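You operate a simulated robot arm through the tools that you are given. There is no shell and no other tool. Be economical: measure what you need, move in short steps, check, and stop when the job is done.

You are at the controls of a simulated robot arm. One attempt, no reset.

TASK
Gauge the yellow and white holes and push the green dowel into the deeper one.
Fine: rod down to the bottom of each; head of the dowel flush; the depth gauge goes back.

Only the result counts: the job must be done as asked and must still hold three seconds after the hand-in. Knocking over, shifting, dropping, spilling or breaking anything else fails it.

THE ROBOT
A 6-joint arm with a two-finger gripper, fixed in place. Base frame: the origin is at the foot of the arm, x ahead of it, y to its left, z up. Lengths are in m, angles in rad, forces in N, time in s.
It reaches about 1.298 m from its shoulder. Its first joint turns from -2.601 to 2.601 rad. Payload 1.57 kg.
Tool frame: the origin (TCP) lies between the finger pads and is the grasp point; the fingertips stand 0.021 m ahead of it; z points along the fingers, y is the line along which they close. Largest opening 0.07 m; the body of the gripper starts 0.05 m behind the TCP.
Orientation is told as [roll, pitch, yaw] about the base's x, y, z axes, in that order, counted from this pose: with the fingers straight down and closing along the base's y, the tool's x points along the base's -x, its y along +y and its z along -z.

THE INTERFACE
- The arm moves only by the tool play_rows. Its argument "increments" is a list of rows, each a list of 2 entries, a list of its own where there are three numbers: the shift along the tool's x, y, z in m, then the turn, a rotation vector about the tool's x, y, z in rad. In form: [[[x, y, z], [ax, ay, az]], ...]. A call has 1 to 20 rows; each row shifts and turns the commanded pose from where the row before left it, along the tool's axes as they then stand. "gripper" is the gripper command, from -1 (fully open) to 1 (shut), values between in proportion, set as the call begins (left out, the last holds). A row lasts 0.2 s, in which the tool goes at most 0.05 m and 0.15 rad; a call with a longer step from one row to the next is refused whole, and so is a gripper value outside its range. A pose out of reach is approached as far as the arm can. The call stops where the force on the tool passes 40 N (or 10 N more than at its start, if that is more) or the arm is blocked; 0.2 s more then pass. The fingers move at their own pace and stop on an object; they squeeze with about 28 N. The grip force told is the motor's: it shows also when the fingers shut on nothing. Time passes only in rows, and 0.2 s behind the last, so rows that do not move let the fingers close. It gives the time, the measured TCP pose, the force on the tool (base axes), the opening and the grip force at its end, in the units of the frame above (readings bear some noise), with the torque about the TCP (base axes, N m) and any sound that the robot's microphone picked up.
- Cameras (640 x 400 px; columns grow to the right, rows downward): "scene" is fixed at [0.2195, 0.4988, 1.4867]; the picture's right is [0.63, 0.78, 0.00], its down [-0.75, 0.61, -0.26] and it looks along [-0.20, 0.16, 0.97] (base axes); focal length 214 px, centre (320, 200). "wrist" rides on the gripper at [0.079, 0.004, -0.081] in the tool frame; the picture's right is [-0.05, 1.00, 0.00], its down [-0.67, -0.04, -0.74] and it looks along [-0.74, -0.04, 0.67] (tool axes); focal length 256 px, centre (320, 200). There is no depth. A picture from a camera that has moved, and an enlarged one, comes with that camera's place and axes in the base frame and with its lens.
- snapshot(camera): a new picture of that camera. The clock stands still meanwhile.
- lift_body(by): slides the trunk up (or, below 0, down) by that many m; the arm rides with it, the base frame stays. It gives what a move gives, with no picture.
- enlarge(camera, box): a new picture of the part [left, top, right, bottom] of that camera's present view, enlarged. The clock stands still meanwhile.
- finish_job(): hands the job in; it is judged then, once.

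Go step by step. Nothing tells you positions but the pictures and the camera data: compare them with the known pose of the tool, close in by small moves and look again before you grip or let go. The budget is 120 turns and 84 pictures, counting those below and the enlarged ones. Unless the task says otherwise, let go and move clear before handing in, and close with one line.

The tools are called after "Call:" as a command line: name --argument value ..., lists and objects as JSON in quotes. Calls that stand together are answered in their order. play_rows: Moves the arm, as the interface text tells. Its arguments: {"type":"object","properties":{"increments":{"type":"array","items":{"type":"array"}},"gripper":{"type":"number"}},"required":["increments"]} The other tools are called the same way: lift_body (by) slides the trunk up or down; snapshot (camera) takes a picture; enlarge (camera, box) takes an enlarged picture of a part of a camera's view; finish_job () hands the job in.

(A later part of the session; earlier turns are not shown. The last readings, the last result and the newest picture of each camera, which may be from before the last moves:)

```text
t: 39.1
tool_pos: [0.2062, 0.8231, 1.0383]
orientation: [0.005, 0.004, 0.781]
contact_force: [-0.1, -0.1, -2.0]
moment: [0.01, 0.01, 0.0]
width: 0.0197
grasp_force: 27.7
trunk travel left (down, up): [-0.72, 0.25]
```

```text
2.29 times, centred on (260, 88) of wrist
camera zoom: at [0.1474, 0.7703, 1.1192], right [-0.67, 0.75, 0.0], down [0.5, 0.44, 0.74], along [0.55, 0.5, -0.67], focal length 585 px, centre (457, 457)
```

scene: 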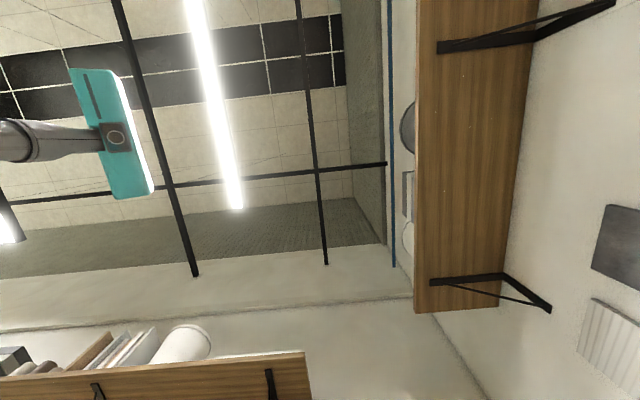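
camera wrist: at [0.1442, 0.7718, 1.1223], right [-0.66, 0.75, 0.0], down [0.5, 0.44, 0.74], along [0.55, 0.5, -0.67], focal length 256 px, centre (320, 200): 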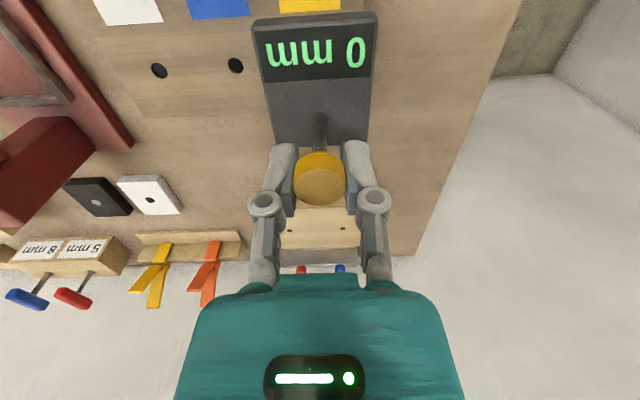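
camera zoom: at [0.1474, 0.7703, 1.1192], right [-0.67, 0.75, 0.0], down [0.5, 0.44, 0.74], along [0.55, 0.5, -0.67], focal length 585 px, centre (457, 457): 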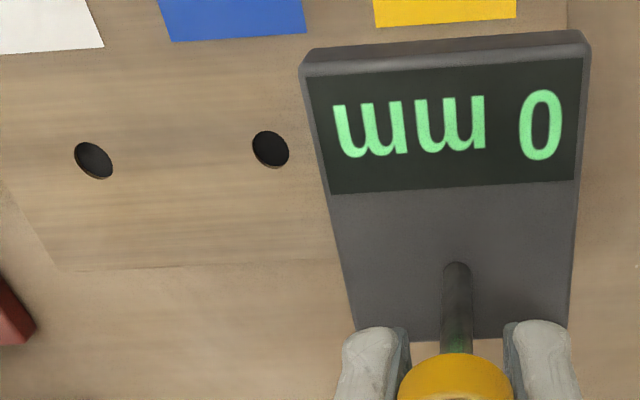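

The knob slipped up about 4 mm in the fingers, and I now judge the 26 mm stop at white was the fingertips touching the gauge body, so white still needs a proper bottoming. For now I nudge the alignment and try yellow again.

Call:
play_rows --increments '[[[0.0016, -0.0011, 0], [0, 0, 0]], [[0, 0, 0], [0, 0, 0]]]'

Call:
lift_body --by -0.036

Call:
enlarge --camera "wrist" --box '[160, 0, 400, 200]'

```text
t: 39.8
tool_pos: [0.2048, 0.8204, 1.0388]
orientation: [0.004, 0.003, 0.78]
contact_force: [0.7, 0.0, -1.9]
moment: [0.02, -0.02, -0.01]
width: 0.0198
grasp_force: 27.7
trunk travel left (down, up): [-0.72, 0.25]
```

```text
t: 40.5
tool_pos: [0.2062, 0.8193, 1.002]
orientation: [0.004, 0.003, 0.784]
contact_force: [-0.3, -0.5, -0.5]
moment: [0.02, 0.04, -0.01]
width: 0.02
grasp_force: 28.3
trunk travel left (down, up): [-0.684, 0.286]
```

```text
2.00 times, centred on (280, 100) of wrist
camera zoom: at [0.147, 0.7683, 1.0834], right [-0.67, 0.75, 0.0], down [0.5, 0.44, 0.74], along [0.55, 0.5, -0.67], focal length 512 px, centre (400, 400)
```

zoom: 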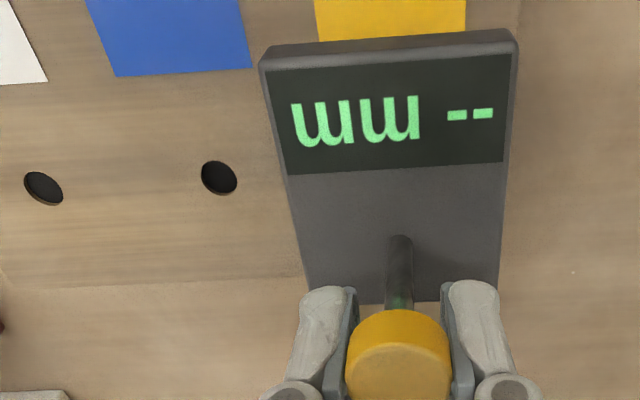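

The display shows "--" and there's no force now, so probably the rod is entering but the body isn't seated yet. Lower a bit more.

Call:
lift_body --by -0.006

Call:
enlarge --camera "wrist" --box '[160, 0, 400, 200]'

```text
t: 41.1
tool_pos: [0.2054, 0.8198, 0.997]
orientation: [0.003, 0.003, 0.781]
contact_force: [0.1, 0.4, -1.6]
moment: [-0.01, 0.01, -0.01]
width: 0.0198
grasp_force: 28.2
trunk travel left (down, up): [-0.678, 0.292]
```

```text
2.00 times, centred on (280, 100) of wrist
camera zoom: at [0.147, 0.7683, 1.0774], right [-0.67, 0.75, 0.0], down [0.5, 0.44, 0.74], along [0.55, 0.5, -0.67], focal length 512 px, centre (400, 400)
```

zoom: 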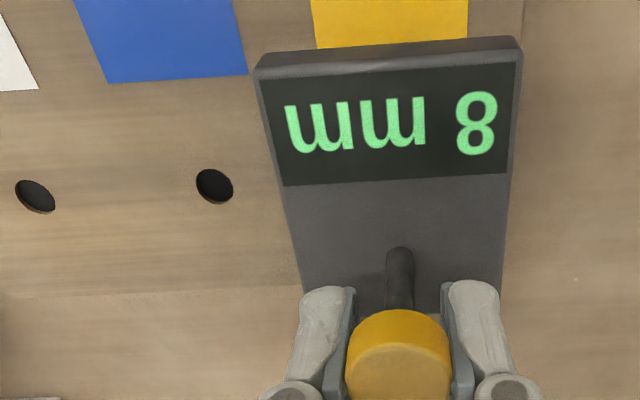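

8 mm, the rod is in the yellow hole. I push a bit deeper, then release and take the knob higher up at the fingertips so the fingers can't touch the body.

Call:
lift_body --by -0.009

Call:
play_rows --increments '[[[0, 0, 0], [0, 0, 0]], [[0, 0, 0], [0, 0, 0]], [[0, 0, 0], [0, 0, 0]]]' --gripper -0.2

Call:
lift_body --by 0.02

Call:
enlarge --camera "wrist" --box '[200, 0, 440, 240]'

```text
t: 41.7
tool_pos: [0.2061, 0.8202, 0.988]
orientation: [0.003, 0.003, 0.781]
contact_force: [2.3, 2.6, 12.1]
moment: [0.11, -0.06, 0.01]
width: 0.0196
grasp_force: 28.2
trunk travel left (down, up): [-0.669, 0.301]
```

```text
t: 42.5
tool_pos: [0.2067, 0.8198, 0.9875]
orientation: [0.003, 0.004, 0.782]
contact_force: [0.8, -0.3, 0.9]
moment: [0.04, -0.01, 0.02]
width: 0.0421
grasp_force: 0.1
trunk travel left (down, up): [-0.669, 0.301]
```

```text
t: 43.1
tool_pos: [0.2054, 0.8204, 1.0071]
orientation: [0.004, 0.003, 0.782]
contact_force: [0.2, 0.2, 0.6]
moment: [-0.01, 0.01, -0.01]
width: 0.0419
grasp_force: 0.0
trunk travel left (down, up): [-0.689, 0.281]
```

```text
1.67 times, centred on (320, 120) of wrist
camera zoom: at [0.1471, 0.7683, 1.0884], right [-0.67, 0.75, 0.0], down [0.5, 0.44, 0.74], along [0.55, 0.5, -0.67], focal length 427 px, centre (320, 333)
```

zoom: 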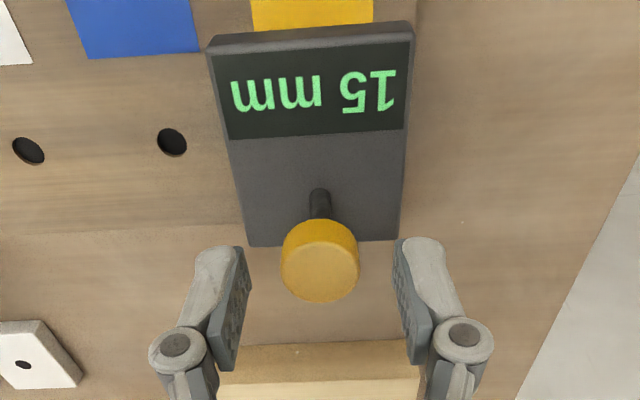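

15 mm with resistance. I'll push the knob from above with the closed fingertips to be sure it is at the bottom.

Call:
lift_body --by 0.028

Call:
play_rows --increments '[[[0.005, 0, 0], [0, 0, 0]], [[0, 0, 0], [0, 0, 0]], [[0, 0, 0], [0, 0, 0]], [[0, 0, 0], [0, 0, 0]]]' --gripper 1

Call:
lift_body --by -0.02

Call:
snapshot --camera "wrist"

```text
t: 43.9
tool_pos: [0.2063, 0.8216, 1.0352]
orientation: [0.004, 0.003, 0.781]
contact_force: [0.3, 0.1, 0.5]
moment: [0.02, 0.0, -0.02]
width: 0.042
grasp_force: 0.0
trunk travel left (down, up): [-0.717, 0.253]
```

```text
t: 44.9
tool_pos: [0.2016, 0.8168, 1.0349]
orientation: [0.005, 0.003, 0.782]
contact_force: [0.3, -0.1, 0.1]
moment: [0.0, 0.0, 0.03]
width: 0.0004
grasp_force: 28.3
trunk travel left (down, up): [-0.717, 0.253]
```

```text
t: 45.6
tool_pos: [0.2022, 0.8141, 1.0185]
orientation: [0.004, 0.0, 0.78]
contact_force: [0.0, 1.7, 37.9]
moment: [0.12, -0.08, 0.03]
width: 0.0062
grasp_force: 27.9
trunk travel left (down, up): [-0.697, 0.273]
stopped: the force on the tool passed its limit at 44 N (the readings are from after the stop); the commanded pose is now the measured one
```

```text
41 pictures are left
camera wrist: at [0.1429, 0.7624, 1.0995], right [-0.66, 0.75, 0.01], down [0.5, 0.44, 0.74], along [0.55, 0.5, -0.67], focal length 256 px, centre (320, 200)
```

wrist: 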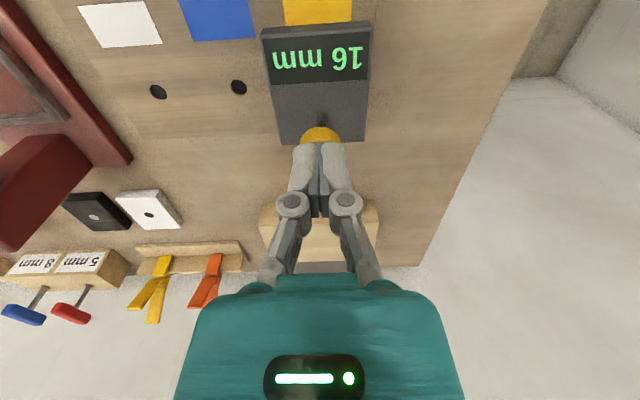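

Yellow bottoms at 16 mm (38 N push); white is at least 26 mm. I'll regrip the knob with the fingertips and re-measure white to its true bottom.

Call:
lift_body --by 0.02

Call:
play_rows --increments '[[[0, 0, 0], [0, 0, 0]], [[0, 0, 0], [0, 0, 0]], [[0, 0, 0], [0, 0, 0]]]' --gripper -0.2

Call:
lift_body --by -0.032

Call:
enlarge --camera "wrist" --box '[200, 0, 440, 240]'

```text
t: 46.3
tool_pos: [0.202, 0.816, 1.0361]
orientation: [0.004, 0.002, 0.781]
contact_force: [0.7, -1.5, -0.3]
moment: [0.02, -0.04, -0.01]
width: 0.0
grasp_force: 28.4
trunk travel left (down, up): [-0.717, 0.253]
```

```text
t: 47.1
tool_pos: [0.2015, 0.818, 1.0357]
orientation: [0.005, 0.001, 0.779]
contact_force: [0.3, -0.3, 0.0]
moment: [0.0, 0.0, -0.01]
width: 0.042
grasp_force: 0.0
trunk travel left (down, up): [-0.717, 0.253]
```

```text
t: 47.8
tool_pos: [0.2028, 0.8173, 1.0033]
orientation: [0.002, 0.001, 0.779]
contact_force: [-0.5, -0.9, 0.6]
moment: [0.03, -0.02, -0.01]
width: 0.0418
grasp_force: 0.0
trunk travel left (down, up): [-0.685, 0.285]
```

```text
1.67 times, centred on (320, 120) of wrist
camera zoom: at [0.1435, 0.7648, 1.0848], right [-0.67, 0.75, 0.0], down [0.5, 0.44, 0.74], along [0.55, 0.5, -0.67], focal length 427 px, centre (320, 333)
```

zoom: 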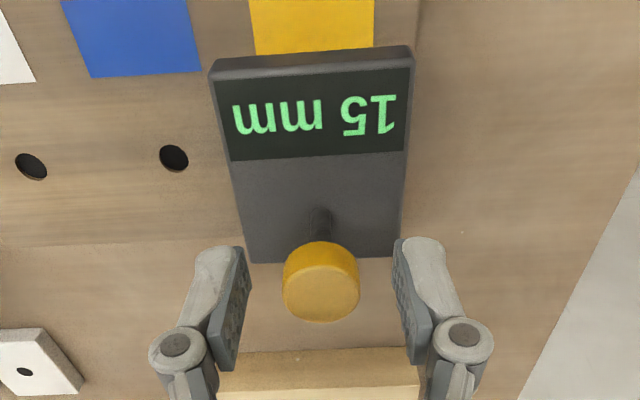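

Good position on the knob; grip and lift out.

Call:
play_rows --increments '[[[0, 0, 0], [0, 0, 0]], [[0, 0, 0], [0, 0, 0]], [[0, 0, 0], [0, 0, 0]], [[0, 0, 0], [0, 0, 0]]]' --gripper 1

Call:
lift_body --by 0.055

Call:
play_rows --increments '[[[-0.0005, -0.04, 0], [0, 0, 0]], [[0, -0.04, 0], [0, 0, 0]], [[0, -0.04, 0], [0, 0, 0]], [[0, 0, 0], [0, 0, 0]]]'

Call:
snapshot --camera "wrist"

```text
t: 48.8
tool_pos: [0.202, 0.8164, 1.0045]
orientation: [0.003, 0.002, 0.78]
contact_force: [-0.7, 0.7, 0.9]
moment: [0.04, -0.03, 0.0]
width: 0.0205
grasp_force: 27.4
trunk travel left (down, up): [-0.685, 0.285]
```

```text
t: 49.8
tool_pos: [0.202, 0.8167, 1.0576]
orientation: [0.004, 0.003, 0.78]
contact_force: [-0.6, -0.1, -2.2]
moment: [-0.01, 0.0, -0.01]
width: 0.0204
grasp_force: 27.8
trunk travel left (down, up): [-0.74, 0.23]
```

```text
t: 50.8
tool_pos: [0.2879, 0.7321, 1.0584]
orientation: [0.005, 0.004, 0.782]
contact_force: [0.3, -0.1, -1.9]
moment: [0.0, 0.0, 0.01]
width: 0.0203
grasp_force: 28.3
trunk travel left (down, up): [-0.74, 0.23]
```

```text
39 pictures are left
camera wrist: at [0.229, 0.6797, 1.1397], right [-0.67, 0.75, 0.0], down [0.5, 0.44, 0.74], along [0.55, 0.5, -0.67], focal length 256 px, centre (320, 200)
```

wrist: 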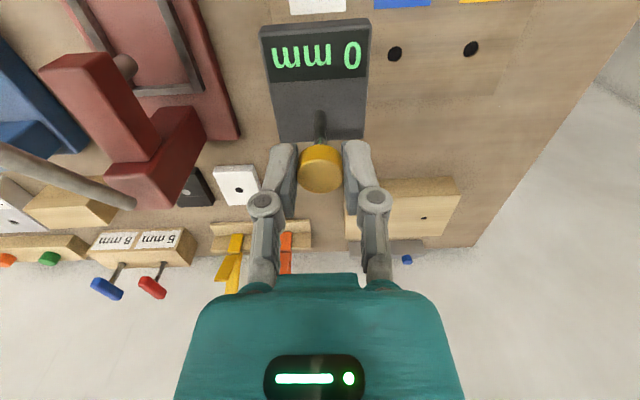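

Lowering over white again.

Call:
lift_body --by -0.046

Call:
enlarge --camera "wrist" --box '[240, 0, 400, 200]'

```text
t: 51.7
tool_pos: [0.2869, 0.7323, 1.0126]
orientation: [0.004, 0.002, 0.782]
contact_force: [-0.3, 1.2, -1.3]
moment: [-0.01, -0.01, 0.0]
width: 0.0206
grasp_force: 28.6
trunk travel left (down, up): [-0.694, 0.276]
```

```text
2.00 times, centred on (320, 100) of wrist
camera zoom: at [0.2285, 0.6799, 1.0937], right [-0.67, 0.75, 0.0], down [0.5, 0.44, 0.74], along [0.55, 0.5, -0.67], focal length 512 px, centre (320, 400)
```

zoom: 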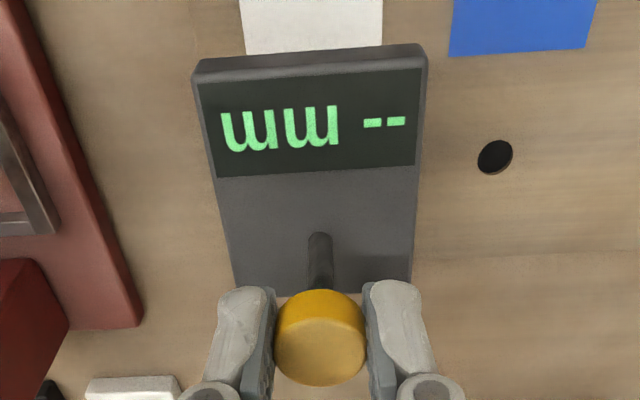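

Call:
lift_body --by -0.02

Call:
enlarge --camera "wrist" --box '[240, 0, 400, 200]'

```text
t: 52.4
tool_pos: [0.2857, 0.732, 0.9933]
orientation: [0.004, 0.001, 0.779]
contact_force: [1.1, 1.9, 5.1]
moment: [0.1, -0.05, -0.04]
width: 0.0207
grasp_force: 28.1
trunk travel left (down, up): [-0.674, 0.296]
```

```text
2.00 times, centred on (320, 100) of wrist
camera zoom: at [0.2285, 0.6797, 1.0739], right [-0.67, 0.75, 0.0], down [0.5, 0.44, 0.74], along [0.55, 0.5, -0.67], focal length 512 px, centre (320, 400)
```

zoom: 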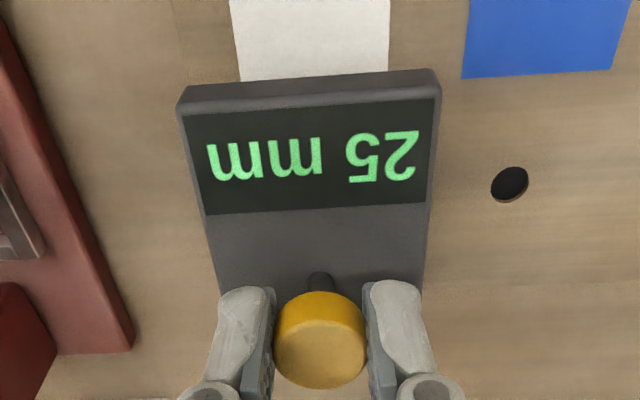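

25 mm again with resistance, now with the fingers 10 mm clear of the body. One more short push to confirm.

Call:
lift_body --by -0.003

Call:
enlarge --camera "wrist" --box '[240, 0, 400, 200]'

```text
t: 52.9
tool_pos: [0.2865, 0.7305, 0.9905]
orientation: [0.004, 0.001, 0.783]
contact_force: [0.2, 1.0, 19.0]
moment: [0.0, -0.06, 0.01]
width: 0.0203
grasp_force: 27.9
trunk travel left (down, up): [-0.671, 0.299]
```

```text
2.00 times, centred on (320, 100) of wrist
camera zoom: at [0.228, 0.6786, 1.0718], right [-0.67, 0.75, 0.0], down [0.5, 0.44, 0.74], along [0.55, 0.5, -0.67], focal length 512 px, centre (320, 400)
```

zoom: 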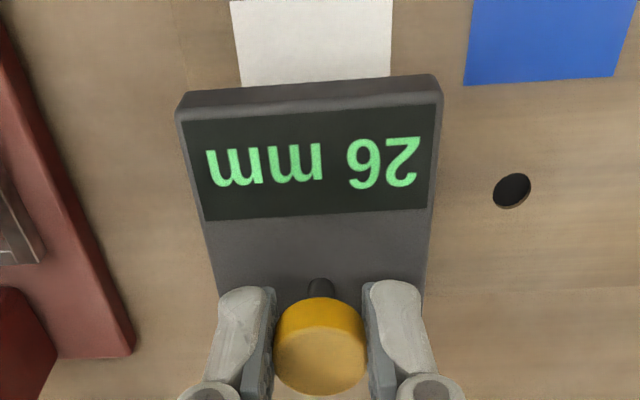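

White bottoms at 26 mm, so white is the deeper hole. Now the gauge goes back to its original spot.

Call:
lift_body --by 0.072

Call:
play_rows --increments '[[[-0.04, -0.001, 0], [0, 0, 0]], [[-0.04, -0.001, 0], [0, 0, 0]], [[-0.0396, -0.001, 0], [0, 0, 0]], [[0, 0, 0], [0, 0, 0]]]'

Call:
lift_body --by -0.085

Call:
snapshot --camera "wrist"

```text
t: 54.0
tool_pos: [0.2864, 0.7334, 1.0616]
orientation: [0.004, 0.005, 0.78]
contact_force: [-0.6, 0.1, -1.6]
moment: [0.0, 0.03, 0.02]
width: 0.0204
grasp_force: 28.2
trunk travel left (down, up): [-0.743, 0.227]
```

```text
t: 55.0
tool_pos: [0.3743, 0.8145, 1.0614]
orientation: [0.004, 0.003, 0.782]
contact_force: [0.0, -0.3, -2.2]
moment: [0.01, 0.01, 0.0]
width: 0.0205
grasp_force: 27.7
trunk travel left (down, up): [-0.743, 0.227]
```

```text
t: 56.2
tool_pos: [0.3739, 0.8144, 0.977]
orientation: [0.003, 0.002, 0.78]
contact_force: [-0.6, 0.4, -1.4]
moment: [0.0, -0.01, 0.04]
width: 0.0202
grasp_force: 28.4
trunk travel left (down, up): [-0.658, 0.312]
```

```text
35 pictures are left
camera wrist: at [0.3156, 0.7624, 1.0577], right [-0.67, 0.75, 0.0], down [0.5, 0.44, 0.74], along [0.55, 0.5, -0.67], focal length 256 px, centre (320, 200)
```

wrist: 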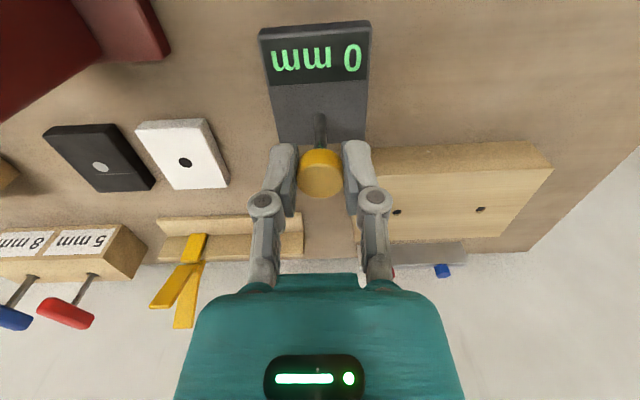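

Call:
lift_body --by -0.013

Call:
enlarge --camera "wrist" --box '[240, 0, 400, 200]'

```text
t: 56.8
tool_pos: [0.3743, 0.8136, 0.9642]
orientation: [0.002, 0.002, 0.781]
contact_force: [-0.6, -0.7, -1.1]
moment: [0.01, 0.0, -0.02]
width: 0.0203
grasp_force: 27.7
trunk travel left (down, up): [-0.645, 0.325]
```

```text
2.00 times, centred on (320, 100) of wrist
camera zoom: at [0.3156, 0.7624, 1.0446], right [-0.67, 0.75, 0.0], down [0.5, 0.44, 0.74], along [0.55, 0.5, -0.67], focal length 512 px, centre (320, 400)
```

zoom: 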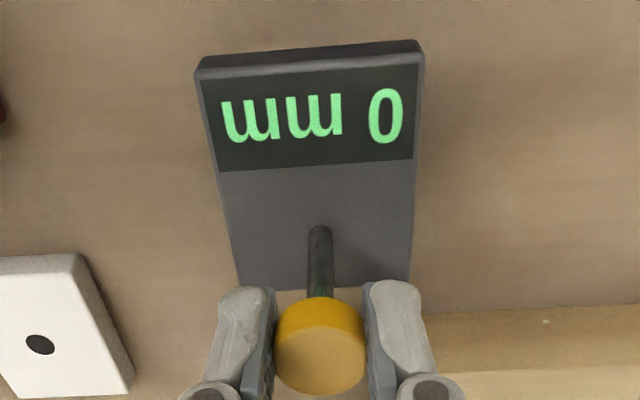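

Call:
lift_body --by -0.003

```text
t: 57.3
tool_pos: [0.3741, 0.8158, 0.9613]
orientation: [0.002, 0.002, 0.78]
contact_force: [0.3, 2.1, 3.4]
moment: [0.11, -0.12, 0.01]
width: 0.0203
grasp_force: 27.6
trunk travel left (down, up): [-0.642, 0.328]
```

It rests on the bench. Release and rise.

Call:
play_rows --increments '[[[0, 0, 0], [0, 0, 0]], [[0, 0, 0], [0, 0, 0]], [[0, 0, 0], [0, 0, 0]]]' --gripper -0.2

Call:
lift_body --by 0.054

Call:
snapshot --camera "wrist"

```text
t: 58.1
tool_pos: [0.3738, 0.8156, 0.9609]
orientation: [0.004, 0.002, 0.781]
contact_force: [-0.5, -0.8, 0.4]
moment: [-0.02, -0.01, 0.0]
width: 0.042
grasp_force: 0.1
trunk travel left (down, up): [-0.642, 0.328]
```

```text
t: 59.1
tool_pos: [0.3747, 0.815, 1.0146]
orientation: [0.003, 0.005, 0.78]
contact_force: [0.2, 0.2, -0.7]
moment: [0.0, 0.0, -0.02]
width: 0.0419
grasp_force: 0.0
trunk travel left (down, up): [-0.696, 0.274]
```

```text
33 pictures are left
camera wrist: at [0.3157, 0.7626, 1.0956], right [-0.67, 0.75, 0.0], down [0.5, 0.44, 0.74], along [0.55, 0.5, -0.67], focal length 256 px, centre (320, 200)
```

wrist: 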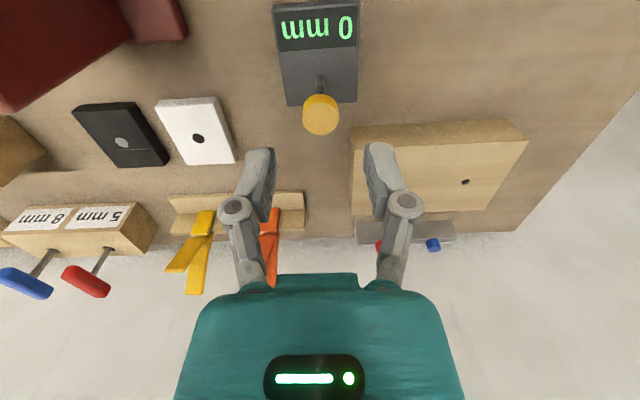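

The gauge is home and reads 0 mm. Now travel high to the green dowel's rack.

Call:
lift_body --by 0.12

Call:
play_rows --increments '[[[-0.008, -0.04, 0], [0, 0, 0]], [[-0.008, -0.04, 0], [0, 0, 0]], [[-0.008, -0.04, 0], [0, 0, 0]], [[-0.008, -0.04, 0], [0, 0, 0]], [[-0.008, -0.04, 0], [0, 0, 0]], [[-0.008, -0.04, 0], [0, 0, 0]], [[-0.008, -0.04, 0], [0, 0, 0]], [[-0.008, -0.04, 0], [0, 0, 0]], [[-0.008, -0.04, 0], [0, 0, 0]], [[-0.008, -0.04, 0], [0, 0, 0]], [[-0.008, -0.04, 0], [0, 0, 0]], [[-0.008, -0.04, 0], [0, 0, 0]]]' --gripper -1

Call:
snapshot --camera "wrist"

```text
t: 60.6
tool_pos: [0.3737, 0.815, 1.1342]
orientation: [0.006, 0.003, 0.78]
contact_force: [-0.1, 0.4, 0.3]
moment: [-0.03, -0.03, 0.0]
width: 0.042
grasp_force: 0.1
trunk travel left (down, up): [-0.816, 0.154]
```

```text
t: 63.2
tool_pos: [0.7812, 0.5408, 1.1346]
orientation: [0.002, 0.005, 0.782]
contact_force: [0.8, 0.4, 1.2]
moment: [0.01, 0.0, 0.0]
width: 0.07
grasp_force: 0.1
trunk travel left (down, up): [-0.816, 0.154]
```

```text
32 pictures are left
camera wrist: at [0.7225, 0.4886, 1.2155], right [-0.67, 0.75, 0.0], down [0.5, 0.44, 0.74], along [0.55, 0.5, -0.67], focal length 256 px, centre (320, 200)
```

wrist: 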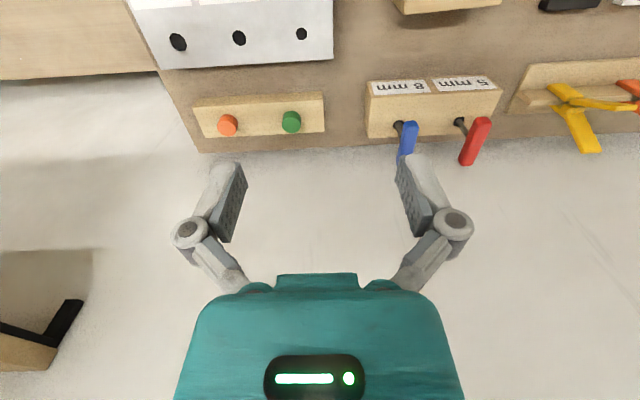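

Green dowel top is about 103 mm ahead and 45 mm to tool −y. Moving over it and lowering partway.

Call:
play_rows --increments '[[[-0.034, -0.0147, 0], [0, 0, 0]], [[-0.034, -0.0147, 0], [0, 0, 0]], [[-0.034, -0.0147, 0], [0, 0, 0]], [[0, 0, 0], [0, 0, 0]]]' --gripper -0.3

Call:
lift_body --by -0.1

Call:
enlarge --camera "wrist" --box '[200, 0, 440, 200]'

```text
t: 64.2
tool_pos: [0.8841, 0.5827, 1.1341]
orientation: [0.003, 0.001, 0.782]
contact_force: [0.3, 0.9, 0.2]
moment: [0.02, 0.03, 0.01]
width: 0.0455
grasp_force: 0.0
trunk travel left (down, up): [-0.816, 0.154]
```

```text
t: 65.5
tool_pos: [0.8848, 0.5825, 1.0349]
orientation: [0.006, 0.002, 0.782]
contact_force: [-0.5, 0.2, 0.7]
moment: [-0.01, -0.02, -0.03]
width: 0.0452
grasp_force: 0.1
trunk travel left (down, up): [-0.716, 0.254]
```

```text
2.00 times, centred on (320, 100) of wrist
camera zoom: at [0.8249, 0.5297, 1.1158], right [-0.67, 0.75, 0.0], down [0.5, 0.44, 0.74], along [0.55, 0.5, -0.67], focal length 512 px, centre (320, 400)
```

zoom: 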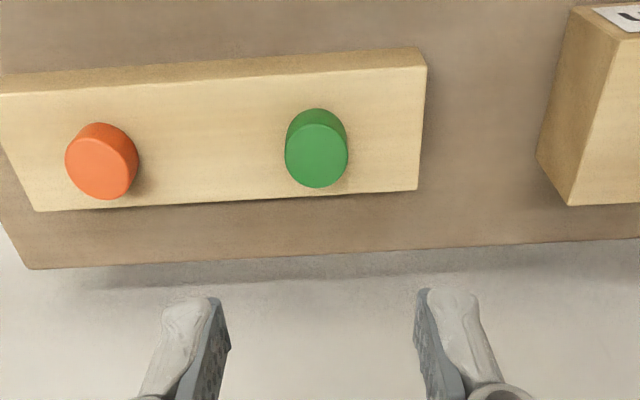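

The dowel is a wide-headed peg (head ~25 mm), top around z≈0.87–0.9. Closing in: shift 20 mm forward and lower.

Call:
play_rows --increments '[[[-0.018, -0.003, 0], [0, 0, 0]], [[0, 0, 0], [0, 0, 0]]]'

Call:
lift_body --by -0.06

Call:
enlarge --camera "wrist" --box '[200, 0, 440, 200]'

```text
t: 66.1
tool_pos: [0.898, 0.5927, 1.0344]
orientation: [0.003, 0.004, 0.782]
contact_force: [0.6, -0.1, -0.1]
moment: [0.02, 0.02, -0.03]
width: 0.0455
grasp_force: 0.0
trunk travel left (down, up): [-0.716, 0.254]
```

```text
t: 67.1
tool_pos: [0.8982, 0.592, 0.9742]
orientation: [0.003, 0.003, 0.781]
contact_force: [-0.2, -0.9, 0.5]
moment: [-0.04, 0.04, 0.0]
width: 0.0458
grasp_force: 0.1
trunk travel left (down, up): [-0.656, 0.314]
```

```text
2.00 times, centred on (320, 100) of wrist
camera zoom: at [0.8395, 0.5402, 1.0557], right [-0.67, 0.75, 0.0], down [0.5, 0.44, 0.74], along [0.55, 0.5, -0.67], focal length 512 px, centre (320, 400)
```

zoom: 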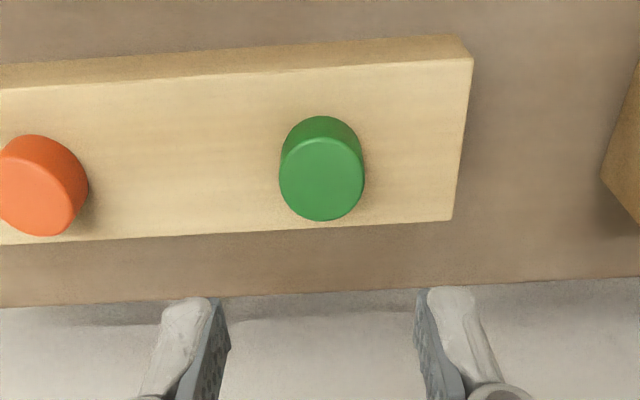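

Size change gives head top z≈0.905 and diameter ≈25 mm; I need to come back about 8 mm. Adjust, open wider and lower a bit.

Call:
play_rows --increments '[[[0.008, 0.001, 0], [0, 0, 0]], [[0, 0, 0], [0, 0, 0]]]' --gripper -0.5

Call:
lift_body --by -0.028

Call:
enlarge --camera "wrist" --box '[200, 0, 440, 200]'

```text
t: 67.7
tool_pos: [0.8926, 0.586, 0.9747]
orientation: [0.004, 0.002, 0.779]
contact_force: [0.3, 0.6, -0.4]
moment: [0.0, 0.01, 0.01]
width: 0.0524
grasp_force: 0.1
trunk travel left (down, up): [-0.656, 0.314]
```

```text
t: 68.4
tool_pos: [0.8916, 0.5875, 0.9462]
orientation: [0.004, 0.001, 0.781]
contact_force: [0.2, -0.7, -0.1]
moment: [0.0, 0.01, -0.05]
width: 0.0525
grasp_force: 0.0
trunk travel left (down, up): [-0.628, 0.342]
```

```text
2.00 times, centred on (320, 100) of wrist
camera zoom: at [0.8333, 0.5349, 1.0277], right [-0.67, 0.75, 0.0], down [0.5, 0.44, 0.74], along [0.55, 0.5, -0.67], focal length 512 px, centre (320, 400)
```

zoom: 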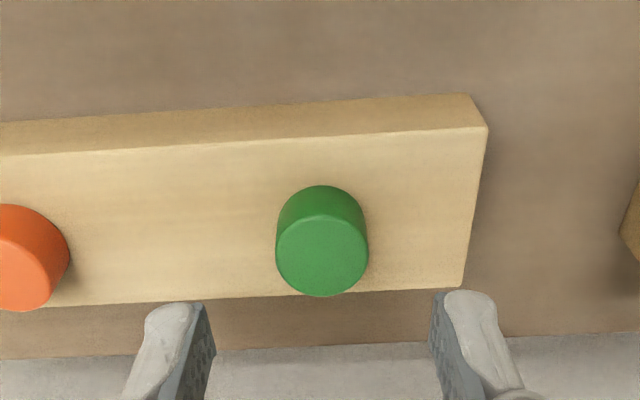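

Head: top z≈0.907, about 10 mm tall above the rack, centred 4 mm toward tool +x. Centre up, lower so the fingertips are just above the rack, and grip.

Call:
play_rows --increments '[[[0.0037, 0.0005, 0], [0, 0, 0]], [[0, 0, 0], [0, 0, 0]]]'

Call:
lift_body --by -0.0245

Call:
snapshot --camera "wrist"

```text
t: 69.0
tool_pos: [0.8891, 0.5856, 0.9474]
orientation: [0.004, 0.003, 0.782]
contact_force: [-0.6, 0.1, 0.1]
moment: [-0.01, 0.02, -0.01]
width: 0.0524
grasp_force: 0.1
trunk travel left (down, up): [-0.628, 0.342]
```

```text
t: 69.7
tool_pos: [0.8892, 0.5856, 0.9216]
orientation: [0.004, 0.002, 0.782]
contact_force: [0.7, 0.0, 0.6]
moment: [0.01, -0.01, -0.02]
width: 0.0527
grasp_force: 0.1
trunk travel left (down, up): [-0.603, 0.367]
```

```text
28 pictures are left
camera wrist: at [0.8303, 0.5328, 1.0032], right [-0.67, 0.75, 0.0], down [0.5, 0.44, 0.74], along [0.55, 0.5, -0.67], focal length 256 px, centre (320, 200)
```

wrist: 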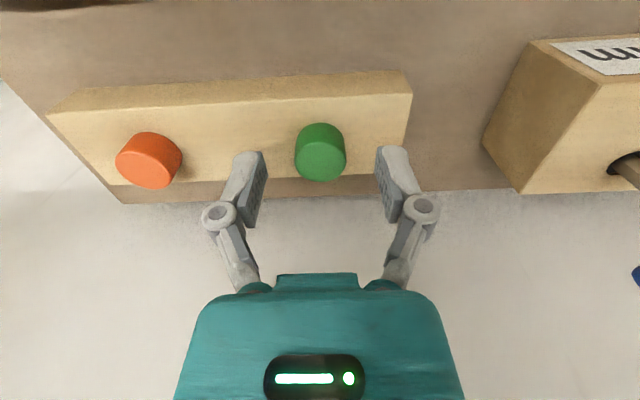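

Well centred. Grip.

Call:
play_rows --increments '[[[0, 0, 0], [0, 0, 0]], [[0, 0, 0], [0, 0, 0]], [[0, 0, 0], [0, 0, 0]], [[0, 0, 0], [0, 0, 0]]]' --gripper 1

Call:
lift_body --by 0.05

Call:
snapshot --camera "wrist"

```text
t: 70.7
tool_pos: [0.8887, 0.5845, 0.9219]
orientation: [0.004, 0.002, 0.783]
contact_force: [0.9, 0.4, 1.6]
moment: [0.02, 0.02, -0.01]
width: 0.0247
grasp_force: 27.8
trunk travel left (down, up): [-0.603, 0.367]
```

```text
t: 71.6
tool_pos: [0.8896, 0.5843, 0.9722]
orientation: [0.003, 0.003, 0.782]
contact_force: [-0.2, 0.2, 0.5]
moment: [0.0, -0.02, 0.03]
width: 0.0244
grasp_force: 28.1
trunk travel left (down, up): [-0.653, 0.317]
```

```text
27 pictures are left
camera wrist: at [0.8305, 0.5329, 1.053], right [-0.67, 0.75, 0.0], down [0.5, 0.44, 0.74], along [0.55, 0.5, -0.67], focal length 256 px, centre (320, 200)
```

wrist: 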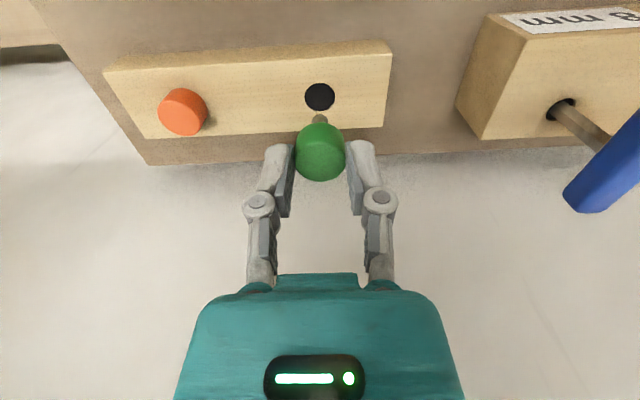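

The dowel is out with a thin shank below. Look closely at the shank in the grip.

Call:
lift_body --by 0.06

Call:
enlarge --camera "wrist" --box '[240, 40, 400, 200]'

```text
t: 72.6
tool_pos: [0.8889, 0.5852, 1.0315]
orientation: [0.004, 0.003, 0.782]
contact_force: [-0.2, -0.1, 0.0]
moment: [0.0, 0.03, -0.03]
width: 0.0245
grasp_force: 27.8
trunk travel left (down, up): [-0.713, 0.257]
```

```text
2.50 times, centred on (320, 120) of wrist
camera zoom: at [0.8305, 0.5329, 1.113], right [-0.67, 0.75, 0.0], down [0.5, 0.44, 0.74], along [0.55, 0.5, -0.67], focal length 640 px, centre (320, 400)
```

zoom: 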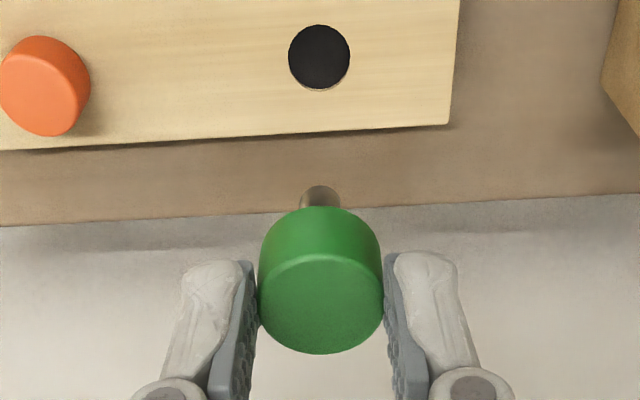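

Shank is centred (≈8 mm vs a 12 mm hole). The rack hole it came from appears at pixel (319.6, 62.8) at 0.1345 m above the rack; that's my aiming reference. Now travel to the white hole.

Call:
lift_body --by 0.1

Call:
play_rows --increments '[[[0.0232, 0.0377, 0], [0, 0, 0]], [[0.0232, 0.0377, 0], [0, 0, 0]], [[0.0232, 0.0377, 0], [0, 0, 0]], [[0.0232, 0.0377, 0], [0, 0, 0]], [[0.0232, 0.0377, 0], [0, 0, 0]], [[0.0232, 0.0377, 0], [0, 0, 0]], [[0.0232, 0.0377, 0], [0, 0, 0]], [[0.0232, 0.0377, 0], [0, 0, 0]], [[0.0232, 0.0377, 0], [0, 0, 0]], [[0.0232, 0.0377, 0], [0, 0, 0]], [[0.0232, 0.0377, 0], [0, 0, 0]], [[0.0232, 0.0377, 0], [0, 0, 0]], [[0.0232, 0.0377, 0], [0, 0, 0]], [[0.0232, 0.0377, 0], [0, 0, 0]], [[0, 0, 0], [0, 0, 0]]]'

Call:
lift_body --by -0.084

Call:
enlarge --camera "wrist" --box '[240, 40, 400, 200]'

```text
t: 74.0
tool_pos: [0.889, 0.5841, 1.1315]
orientation: [0.003, 0.004, 0.782]
contact_force: [0.0, 0.3, -0.8]
moment: [-0.01, -0.01, 0.02]
width: 0.0245
grasp_force: 28.4
trunk travel left (down, up): [-0.813, 0.157]
```

```text
t: 77.2
tool_pos: [0.2858, 0.7321, 1.132]
orientation: [0.002, 0.002, 0.779]
contact_force: [-0.2, -0.7, -0.1]
moment: [-0.03, 0.02, -0.01]
width: 0.0244
grasp_force: 28.1
out of reach, approached as far as the arm can: row 12
trunk travel left (down, up): [-0.813, 0.157]
```

```text
t: 78.4
tool_pos: [0.286, 0.7301, 1.0484]
orientation: [0.003, 0.001, 0.78]
contact_force: [-0.2, -0.4, -0.3]
moment: [0.01, -0.01, 0.01]
width: 0.0247
grasp_force: 27.6
trunk travel left (down, up): [-0.729, 0.241]
```

```text
2.50 times, centred on (320, 120) of wrist
camera zoom: at [0.2275, 0.6792, 1.1293], right [-0.67, 0.75, 0.0], down [0.5, 0.44, 0.74], along [0.55, 0.5, -0.67], focal length 640 px, centre (320, 400)
```

zoom: 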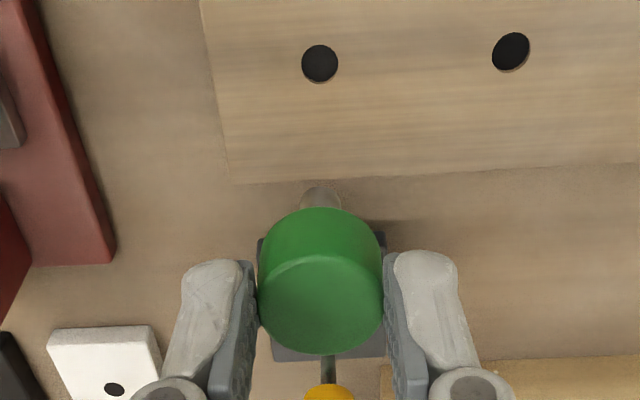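

The white hole is nearly at the reference. Shift 1 mm and lower until the tip is just above the block for a direct comparison.

Call:
play_rows --increments '[[[-0.001, 0.0002, 0], [0, 0, 0]], [[0, 0, 0], [0, 0, 0]]]'

Call:
lift_body --by -0.07

Call:
enlarge --camera "wrist" --box '[260, 60, 380, 200]'

```text
t: 79.0
tool_pos: [0.2865, 0.7327, 1.048]
orientation: [0.003, 0.003, 0.779]
contact_force: [0.0, 0.2, -0.2]
moment: [0.0, 0.06, 0.0]
width: 0.0243
grasp_force: 28.1
trunk travel left (down, up): [-0.729, 0.241]
```

```text
t: 80.0
tool_pos: [0.2874, 0.7326, 0.9784]
orientation: [0.003, 0.002, 0.781]
contact_force: [-0.1, 0.2, 0.0]
moment: [0.03, -0.01, -0.01]
width: 0.0243
grasp_force: 28.1
trunk travel left (down, up): [-0.659, 0.311]
```

```text
2.86 times, centred on (320, 130) of wrist
camera zoom: at [0.2281, 0.68, 1.0593], right [-0.67, 0.75, 0.0], down [0.5, 0.44, 0.74], along [0.55, 0.5, -0.67], focal length 731 px, centre (320, 400)
```

zoom: 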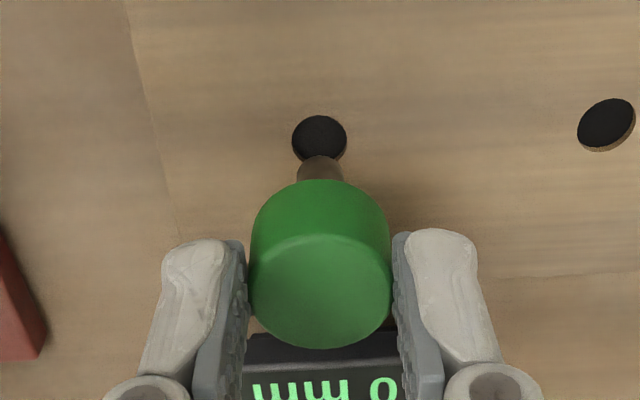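

Column alignment is excellent; the tip is about 14 mm above the block. Lower 10 mm and compare again.

Call:
lift_body --by -0.01

Call:
enlarge --camera "wrist" --box '[270, 80, 370, 180]'

```text
t: 80.6
tool_pos: [0.2862, 0.7318, 0.9697]
orientation: [0.003, 0.001, 0.78]
contact_force: [0.6, 1.0, 14.2]
moment: [0.11, -0.12, 0.0]
width: 0.0247
grasp_force: 28.4
trunk travel left (down, up): [-0.649, 0.321]
```

```text
4.00 times, centred on (320, 130) of wrist
camera zoom: at [0.2279, 0.6794, 1.0501], right [-0.67, 0.75, 0.0], down [0.5, 0.44, 0.74], along [0.55, 0.5, -0.67], focal length 1024 px, centre (320, 480)
```

zoom: 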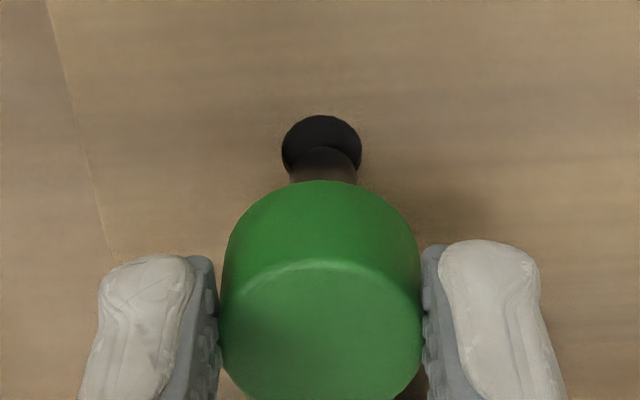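

The tip is touching the far rim: in the picture the shank sits about 4 mm beyond the hole's centre (toward −tool x). Lift, shift +4 mm in tool x, and compare.

Call:
lift_body --by 0.006

Call:
play_rows --increments '[[[0.004, 0, 0], [0, 0, 0]], [[0, 0, 0], [0, 0, 0]]]'

Call:
enlarge --camera "wrist" --box '[270, 80, 370, 180]'

```text
t: 81.2
tool_pos: [0.2867, 0.7325, 0.9733]
orientation: [0.003, 0.004, 0.782]
contact_force: [-0.2, 0.1, -0.3]
moment: [0.02, 0.04, 0.03]
width: 0.0245
grasp_force: 27.8
trunk travel left (down, up): [-0.655, 0.315]
```

```text
t: 81.8
tool_pos: [0.284, 0.7311, 0.9729]
orientation: [0.003, 0.001, 0.782]
contact_force: [1.0, 0.2, 0.7]
moment: [-0.01, -0.03, 0.03]
width: 0.0243
grasp_force: 27.7
trunk travel left (down, up): [-0.655, 0.315]
```

```text
4.00 times, centred on (320, 130) of wrist
camera zoom: at [0.2252, 0.6774, 1.0552], right [-0.67, 0.75, 0.0], down [0.5, 0.44, 0.74], along [0.55, 0.5, -0.67], focal length 1024 px, centre (320, 480)
```

zoom: 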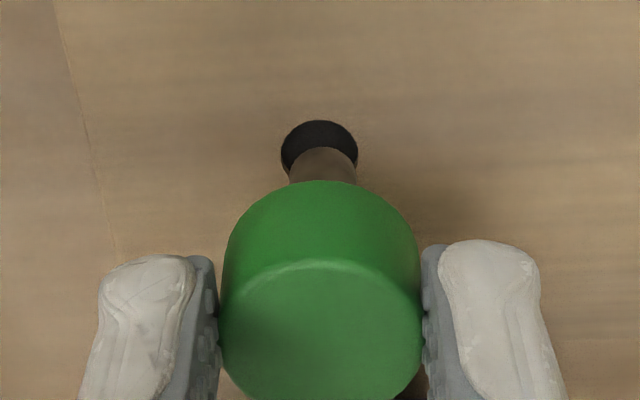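

When lowered, the hole should come right under the shank. Lowering gently.

Call:
lift_body --by -0.009

Call:
enlarge --camera "wrist" --box '[270, 80, 370, 180]'

```text
t: 82.4
tool_pos: [0.2844, 0.7298, 0.9653]
orientation: [0.003, 0.001, 0.782]
contact_force: [-0.3, 0.6, -0.2]
moment: [0.0, -0.01, 0.02]
width: 0.0244
grasp_force: 28.1
trunk travel left (down, up): [-0.646, 0.324]
```

```text
4.00 times, centred on (320, 130) of wrist
camera zoom: at [0.2253, 0.6774, 1.0462], right [-0.67, 0.75, 0.0], down [0.5, 0.44, 0.74], along [0.55, 0.5, -0.67], focal length 1024 px, centre (320, 480)
```

zoom: 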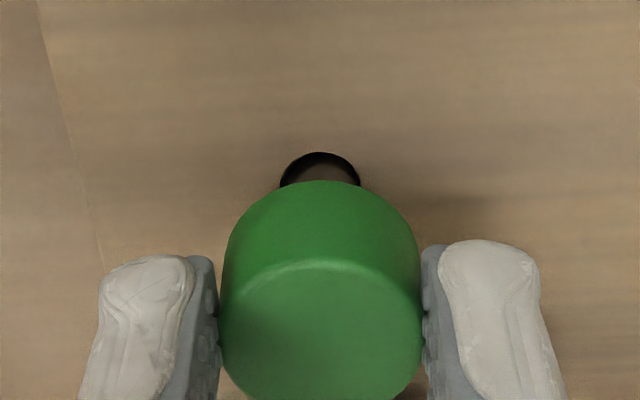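

No force and below the earlier contact height: the shank is going in. Continue down.

Call:
lift_body --by -0.014

Call:
lift_body --by -0.006

Call:
snapshot --camera "wrist"

```text
t: 83.0
tool_pos: [0.2842, 0.7295, 0.9512]
orientation: [0.002, 0.002, 0.78]
contact_force: [-0.2, -0.6, -0.5]
moment: [0.01, 0.0, -0.04]
width: 0.0247
grasp_force: 27.5
trunk travel left (down, up): [-0.632, 0.338]
```

```text
t: 83.5
tool_pos: [0.2852, 0.7289, 0.9461]
orientation: [0.005, 0.002, 0.78]
contact_force: [1.7, 4.6, 14.8]
moment: [0.06, 0.02, 0.03]
width: 0.0243
grasp_force: 28.2
trunk travel left (down, up): [-0.626, 0.344]
```

```text
20 pictures are left
camera wrist: at [0.225, 0.6771, 1.027], right [-0.67, 0.75, 0.0], down [0.5, 0.44, 0.74], along [0.55, 0.5, -0.67], focal length 256 px, centre (320, 200)
```

wrist: 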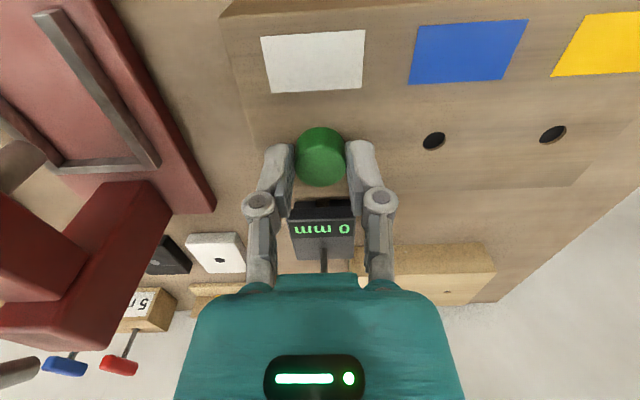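

Resistance appears at about 24 mm of insertion. I'll release, look for a gap under the head, then push from above with closed fingers.

Call:
play_rows --increments '[[[0, 0, 0], [0, 0, 0]], [[0, 0, 0], [0, 0, 0]], [[0, 0, 0], [0, 0, 0]]]' --gripper -0.2

Call:
lift_body --by 0.04

Call:
enlarge --camera "wrist" --box '[240, 20, 400, 180]'

```text
t: 84.3
tool_pos: [0.2836, 0.7294, 0.9458]
orientation: [0.006, 0.002, 0.779]
contact_force: [0.2, 0.7, 0.6]
moment: [0.03, -0.03, 0.03]
width: 0.042
grasp_force: 0.0
trunk travel left (down, up): [-0.626, 0.344]
```

```text
t: 85.2
tool_pos: [0.2842, 0.7292, 0.9841]
orientation: [0.002, 0.002, 0.781]
contact_force: [-0.5, -0.2, 0.0]
moment: [0.03, 0.0, 0.01]
width: 0.0421
grasp_force: 0.1
trunk travel left (down, up): [-0.666, 0.304]
```

```text
2.50 times, centred on (320, 100) of wrist
camera zoom: at [0.2254, 0.6775, 1.0662], right [-0.67, 0.75, 0.0], down [0.5, 0.44, 0.74], along [0.55, 0.5, -0.67], focal length 640 px, centre (320, 450)
```

zoom: 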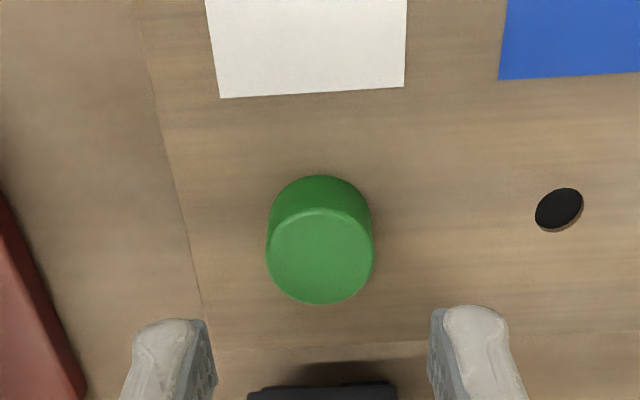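

I can't see the underside, so I'll push the head from above with the closed fingertips and judge by its height.

Call:
play_rows --increments '[[[0, 0, 0], [0, 0, 0]], [[0, 0, 0], [0, 0, 0]], [[0, 0, 0], [0, 0, 0]], [[0, 0, 0], [0, 0, 0]]]' --gripper 1

Call:
lift_body --by -0.025

```text
t: 86.2
tool_pos: [0.2833, 0.7284, 0.9844]
orientation: [0.004, 0.002, 0.78]
contact_force: [0.5, 0.4, 0.2]
moment: [-0.01, 0.01, 0.01]
width: 0.0
grasp_force: 28.0
trunk travel left (down, up): [-0.666, 0.304]
```

```text
t: 86.9
tool_pos: [0.2843, 0.7284, 0.9606]
orientation: [0.005, 0.001, 0.78]
contact_force: [0.7, 0.3, -0.2]
moment: [-0.01, 0.0, -0.02]
width: 0.0002
grasp_force: 28.1
trunk travel left (down, up): [-0.641, 0.329]
```

Call:
lift_body --by -0.025

Call:
snapshot --camera "wrist"

```text
t: 87.3
tool_pos: [0.2842, 0.7286, 0.9519]
orientation: [0.006, 0.0, 0.781]
contact_force: [-1.7, -3.7, 24.0]
moment: [-0.07, 0.05, -0.01]
width: 0.0058
grasp_force: 28.0
trunk travel left (down, up): [-0.632, 0.338]
stopped: the force on the tool passed its limit at 93 N (the readings are from after the stop); the commanded pose is now the measured one
```

```text
18 pictures are left
camera wrist: at [0.2248, 0.6761, 1.0332], right [-0.66, 0.75, 0.0], down [0.5, 0.44, 0.74], along [0.55, 0.5, -0.67], focal length 256 px, centre (320, 200)
```

wrist: 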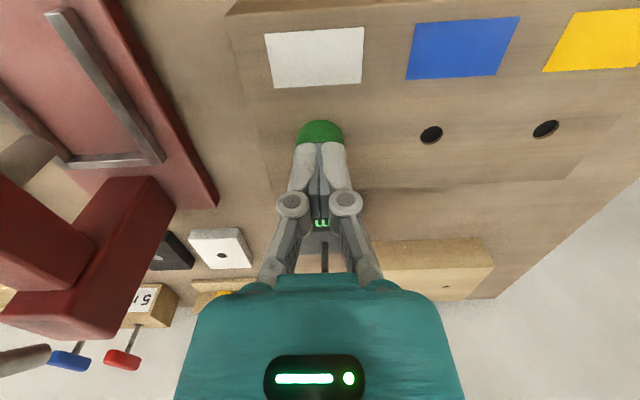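

The head top stays at z≈0.930 under a hard push, and the head's base lines up with the block surface at the hole row, so it looks flush. Lift off and verify from above.

Call:
lift_body --by 0.1

Call:
play_rows --increments '[[[0.03, 0, 0], [0, 0, 0]], [[0.03, 0, 0], [0, 0, 0]], [[0.03, 0, 0], [0, 0, 0]]]'

Call:
snapshot --camera "wrist"

Call:
enlarge --camera "wrist" --box '[250, 60, 490, 210]'

```text
t: 88.6
tool_pos: [0.285, 0.7306, 1.0497]
orientation: [0.005, 0.0, 0.779]
contact_force: [0.7, 0.1, 0.4]
moment: [0.02, 0.03, -0.01]
width: 0.0
grasp_force: 28.2
trunk travel left (down, up): [-0.732, 0.238]
```

```text
t: 89.4
tool_pos: [0.2203, 0.6665, 1.0497]
orientation: [0.006, -0.002, 0.78]
contact_force: [0.5, 0.1, 0.9]
moment: [0.01, -0.02, -0.01]
width: 0.0003
grasp_force: 27.9
trunk travel left (down, up): [-0.732, 0.238]
```

```text
17 pictures are left
camera wrist: at [0.1611, 0.6139, 1.1314], right [-0.66, 0.75, 0.01], down [0.5, 0.44, 0.75], along [0.55, 0.5, -0.67], focal length 256 px, centre (320, 200)
```

wrist: 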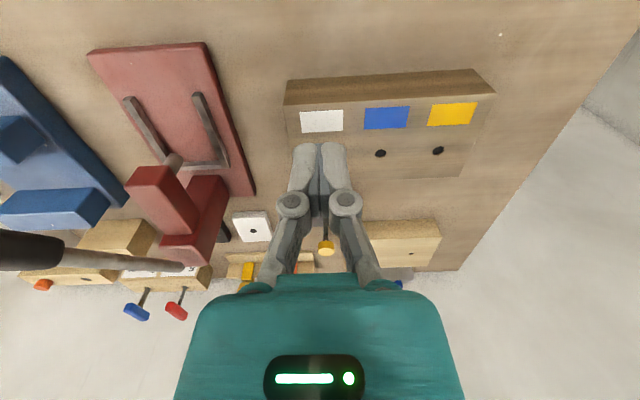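

```text
2.67 times, centred on (370, 135) of wrist
camera zoom: at [0.1611, 0.6139, 1.1314], right [-0.66, 0.75, 0.01], down [0.5, 0.44, 0.75], along [0.55, 0.5, -0.67], focal length 683 px, centre (187, 373)
```

zoom: 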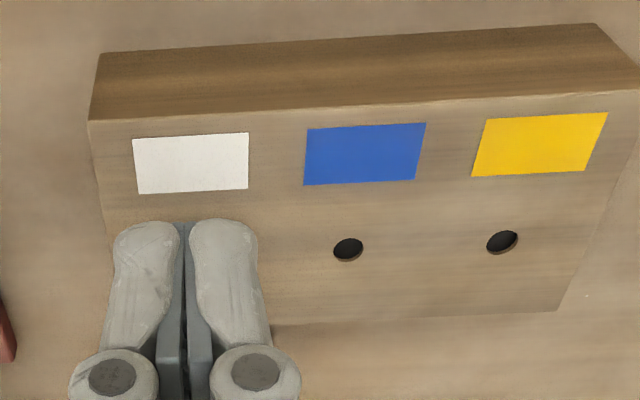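

The closed fingers hide the dowel; move sideways for a clear view and open the gripper.

Call:
play_rows --increments '[[[0.01, -0.04, 0], [0, 0, 0]], [[0.01, -0.03, 0], [0, 0, 0]], [[0, 0, 0], [0, 0, 0]]]' --gripper 0

Call:
lift_body --by -0.02

Call:
snapshot --camera "wrist"

```text
t: 90.2
tool_pos: [0.2546, 0.604, 1.0497]
orientation: [0.005, -0.001, 0.782]
contact_force: [-0.3, 0.5, 0.5]
moment: [0.04, 0.0, 0.01]
width: 0.0349
grasp_force: 0.1
trunk travel left (down, up): [-0.732, 0.238]
```

```text
t: 90.9
tool_pos: [0.255, 0.6024, 1.0296]
orientation: [0.005, 0.0, 0.78]
contact_force: [-0.1, -0.4, 0.7]
moment: [0.02, -0.02, 0.03]
width: 0.0353
grasp_force: 0.1
trunk travel left (down, up): [-0.712, 0.258]
```

```text
15 pictures are left
camera wrist: at [0.1965, 0.5508, 1.1113], right [-0.67, 0.75, 0.01], down [0.5, 0.44, 0.74], along [0.55, 0.5, -0.67], focal length 256 px, centre (320, 200)
```

wrist: 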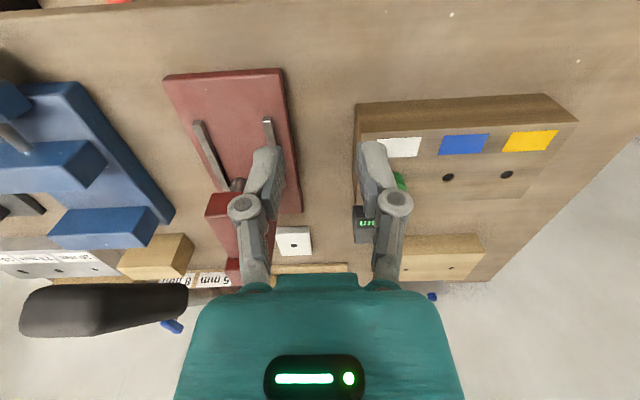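

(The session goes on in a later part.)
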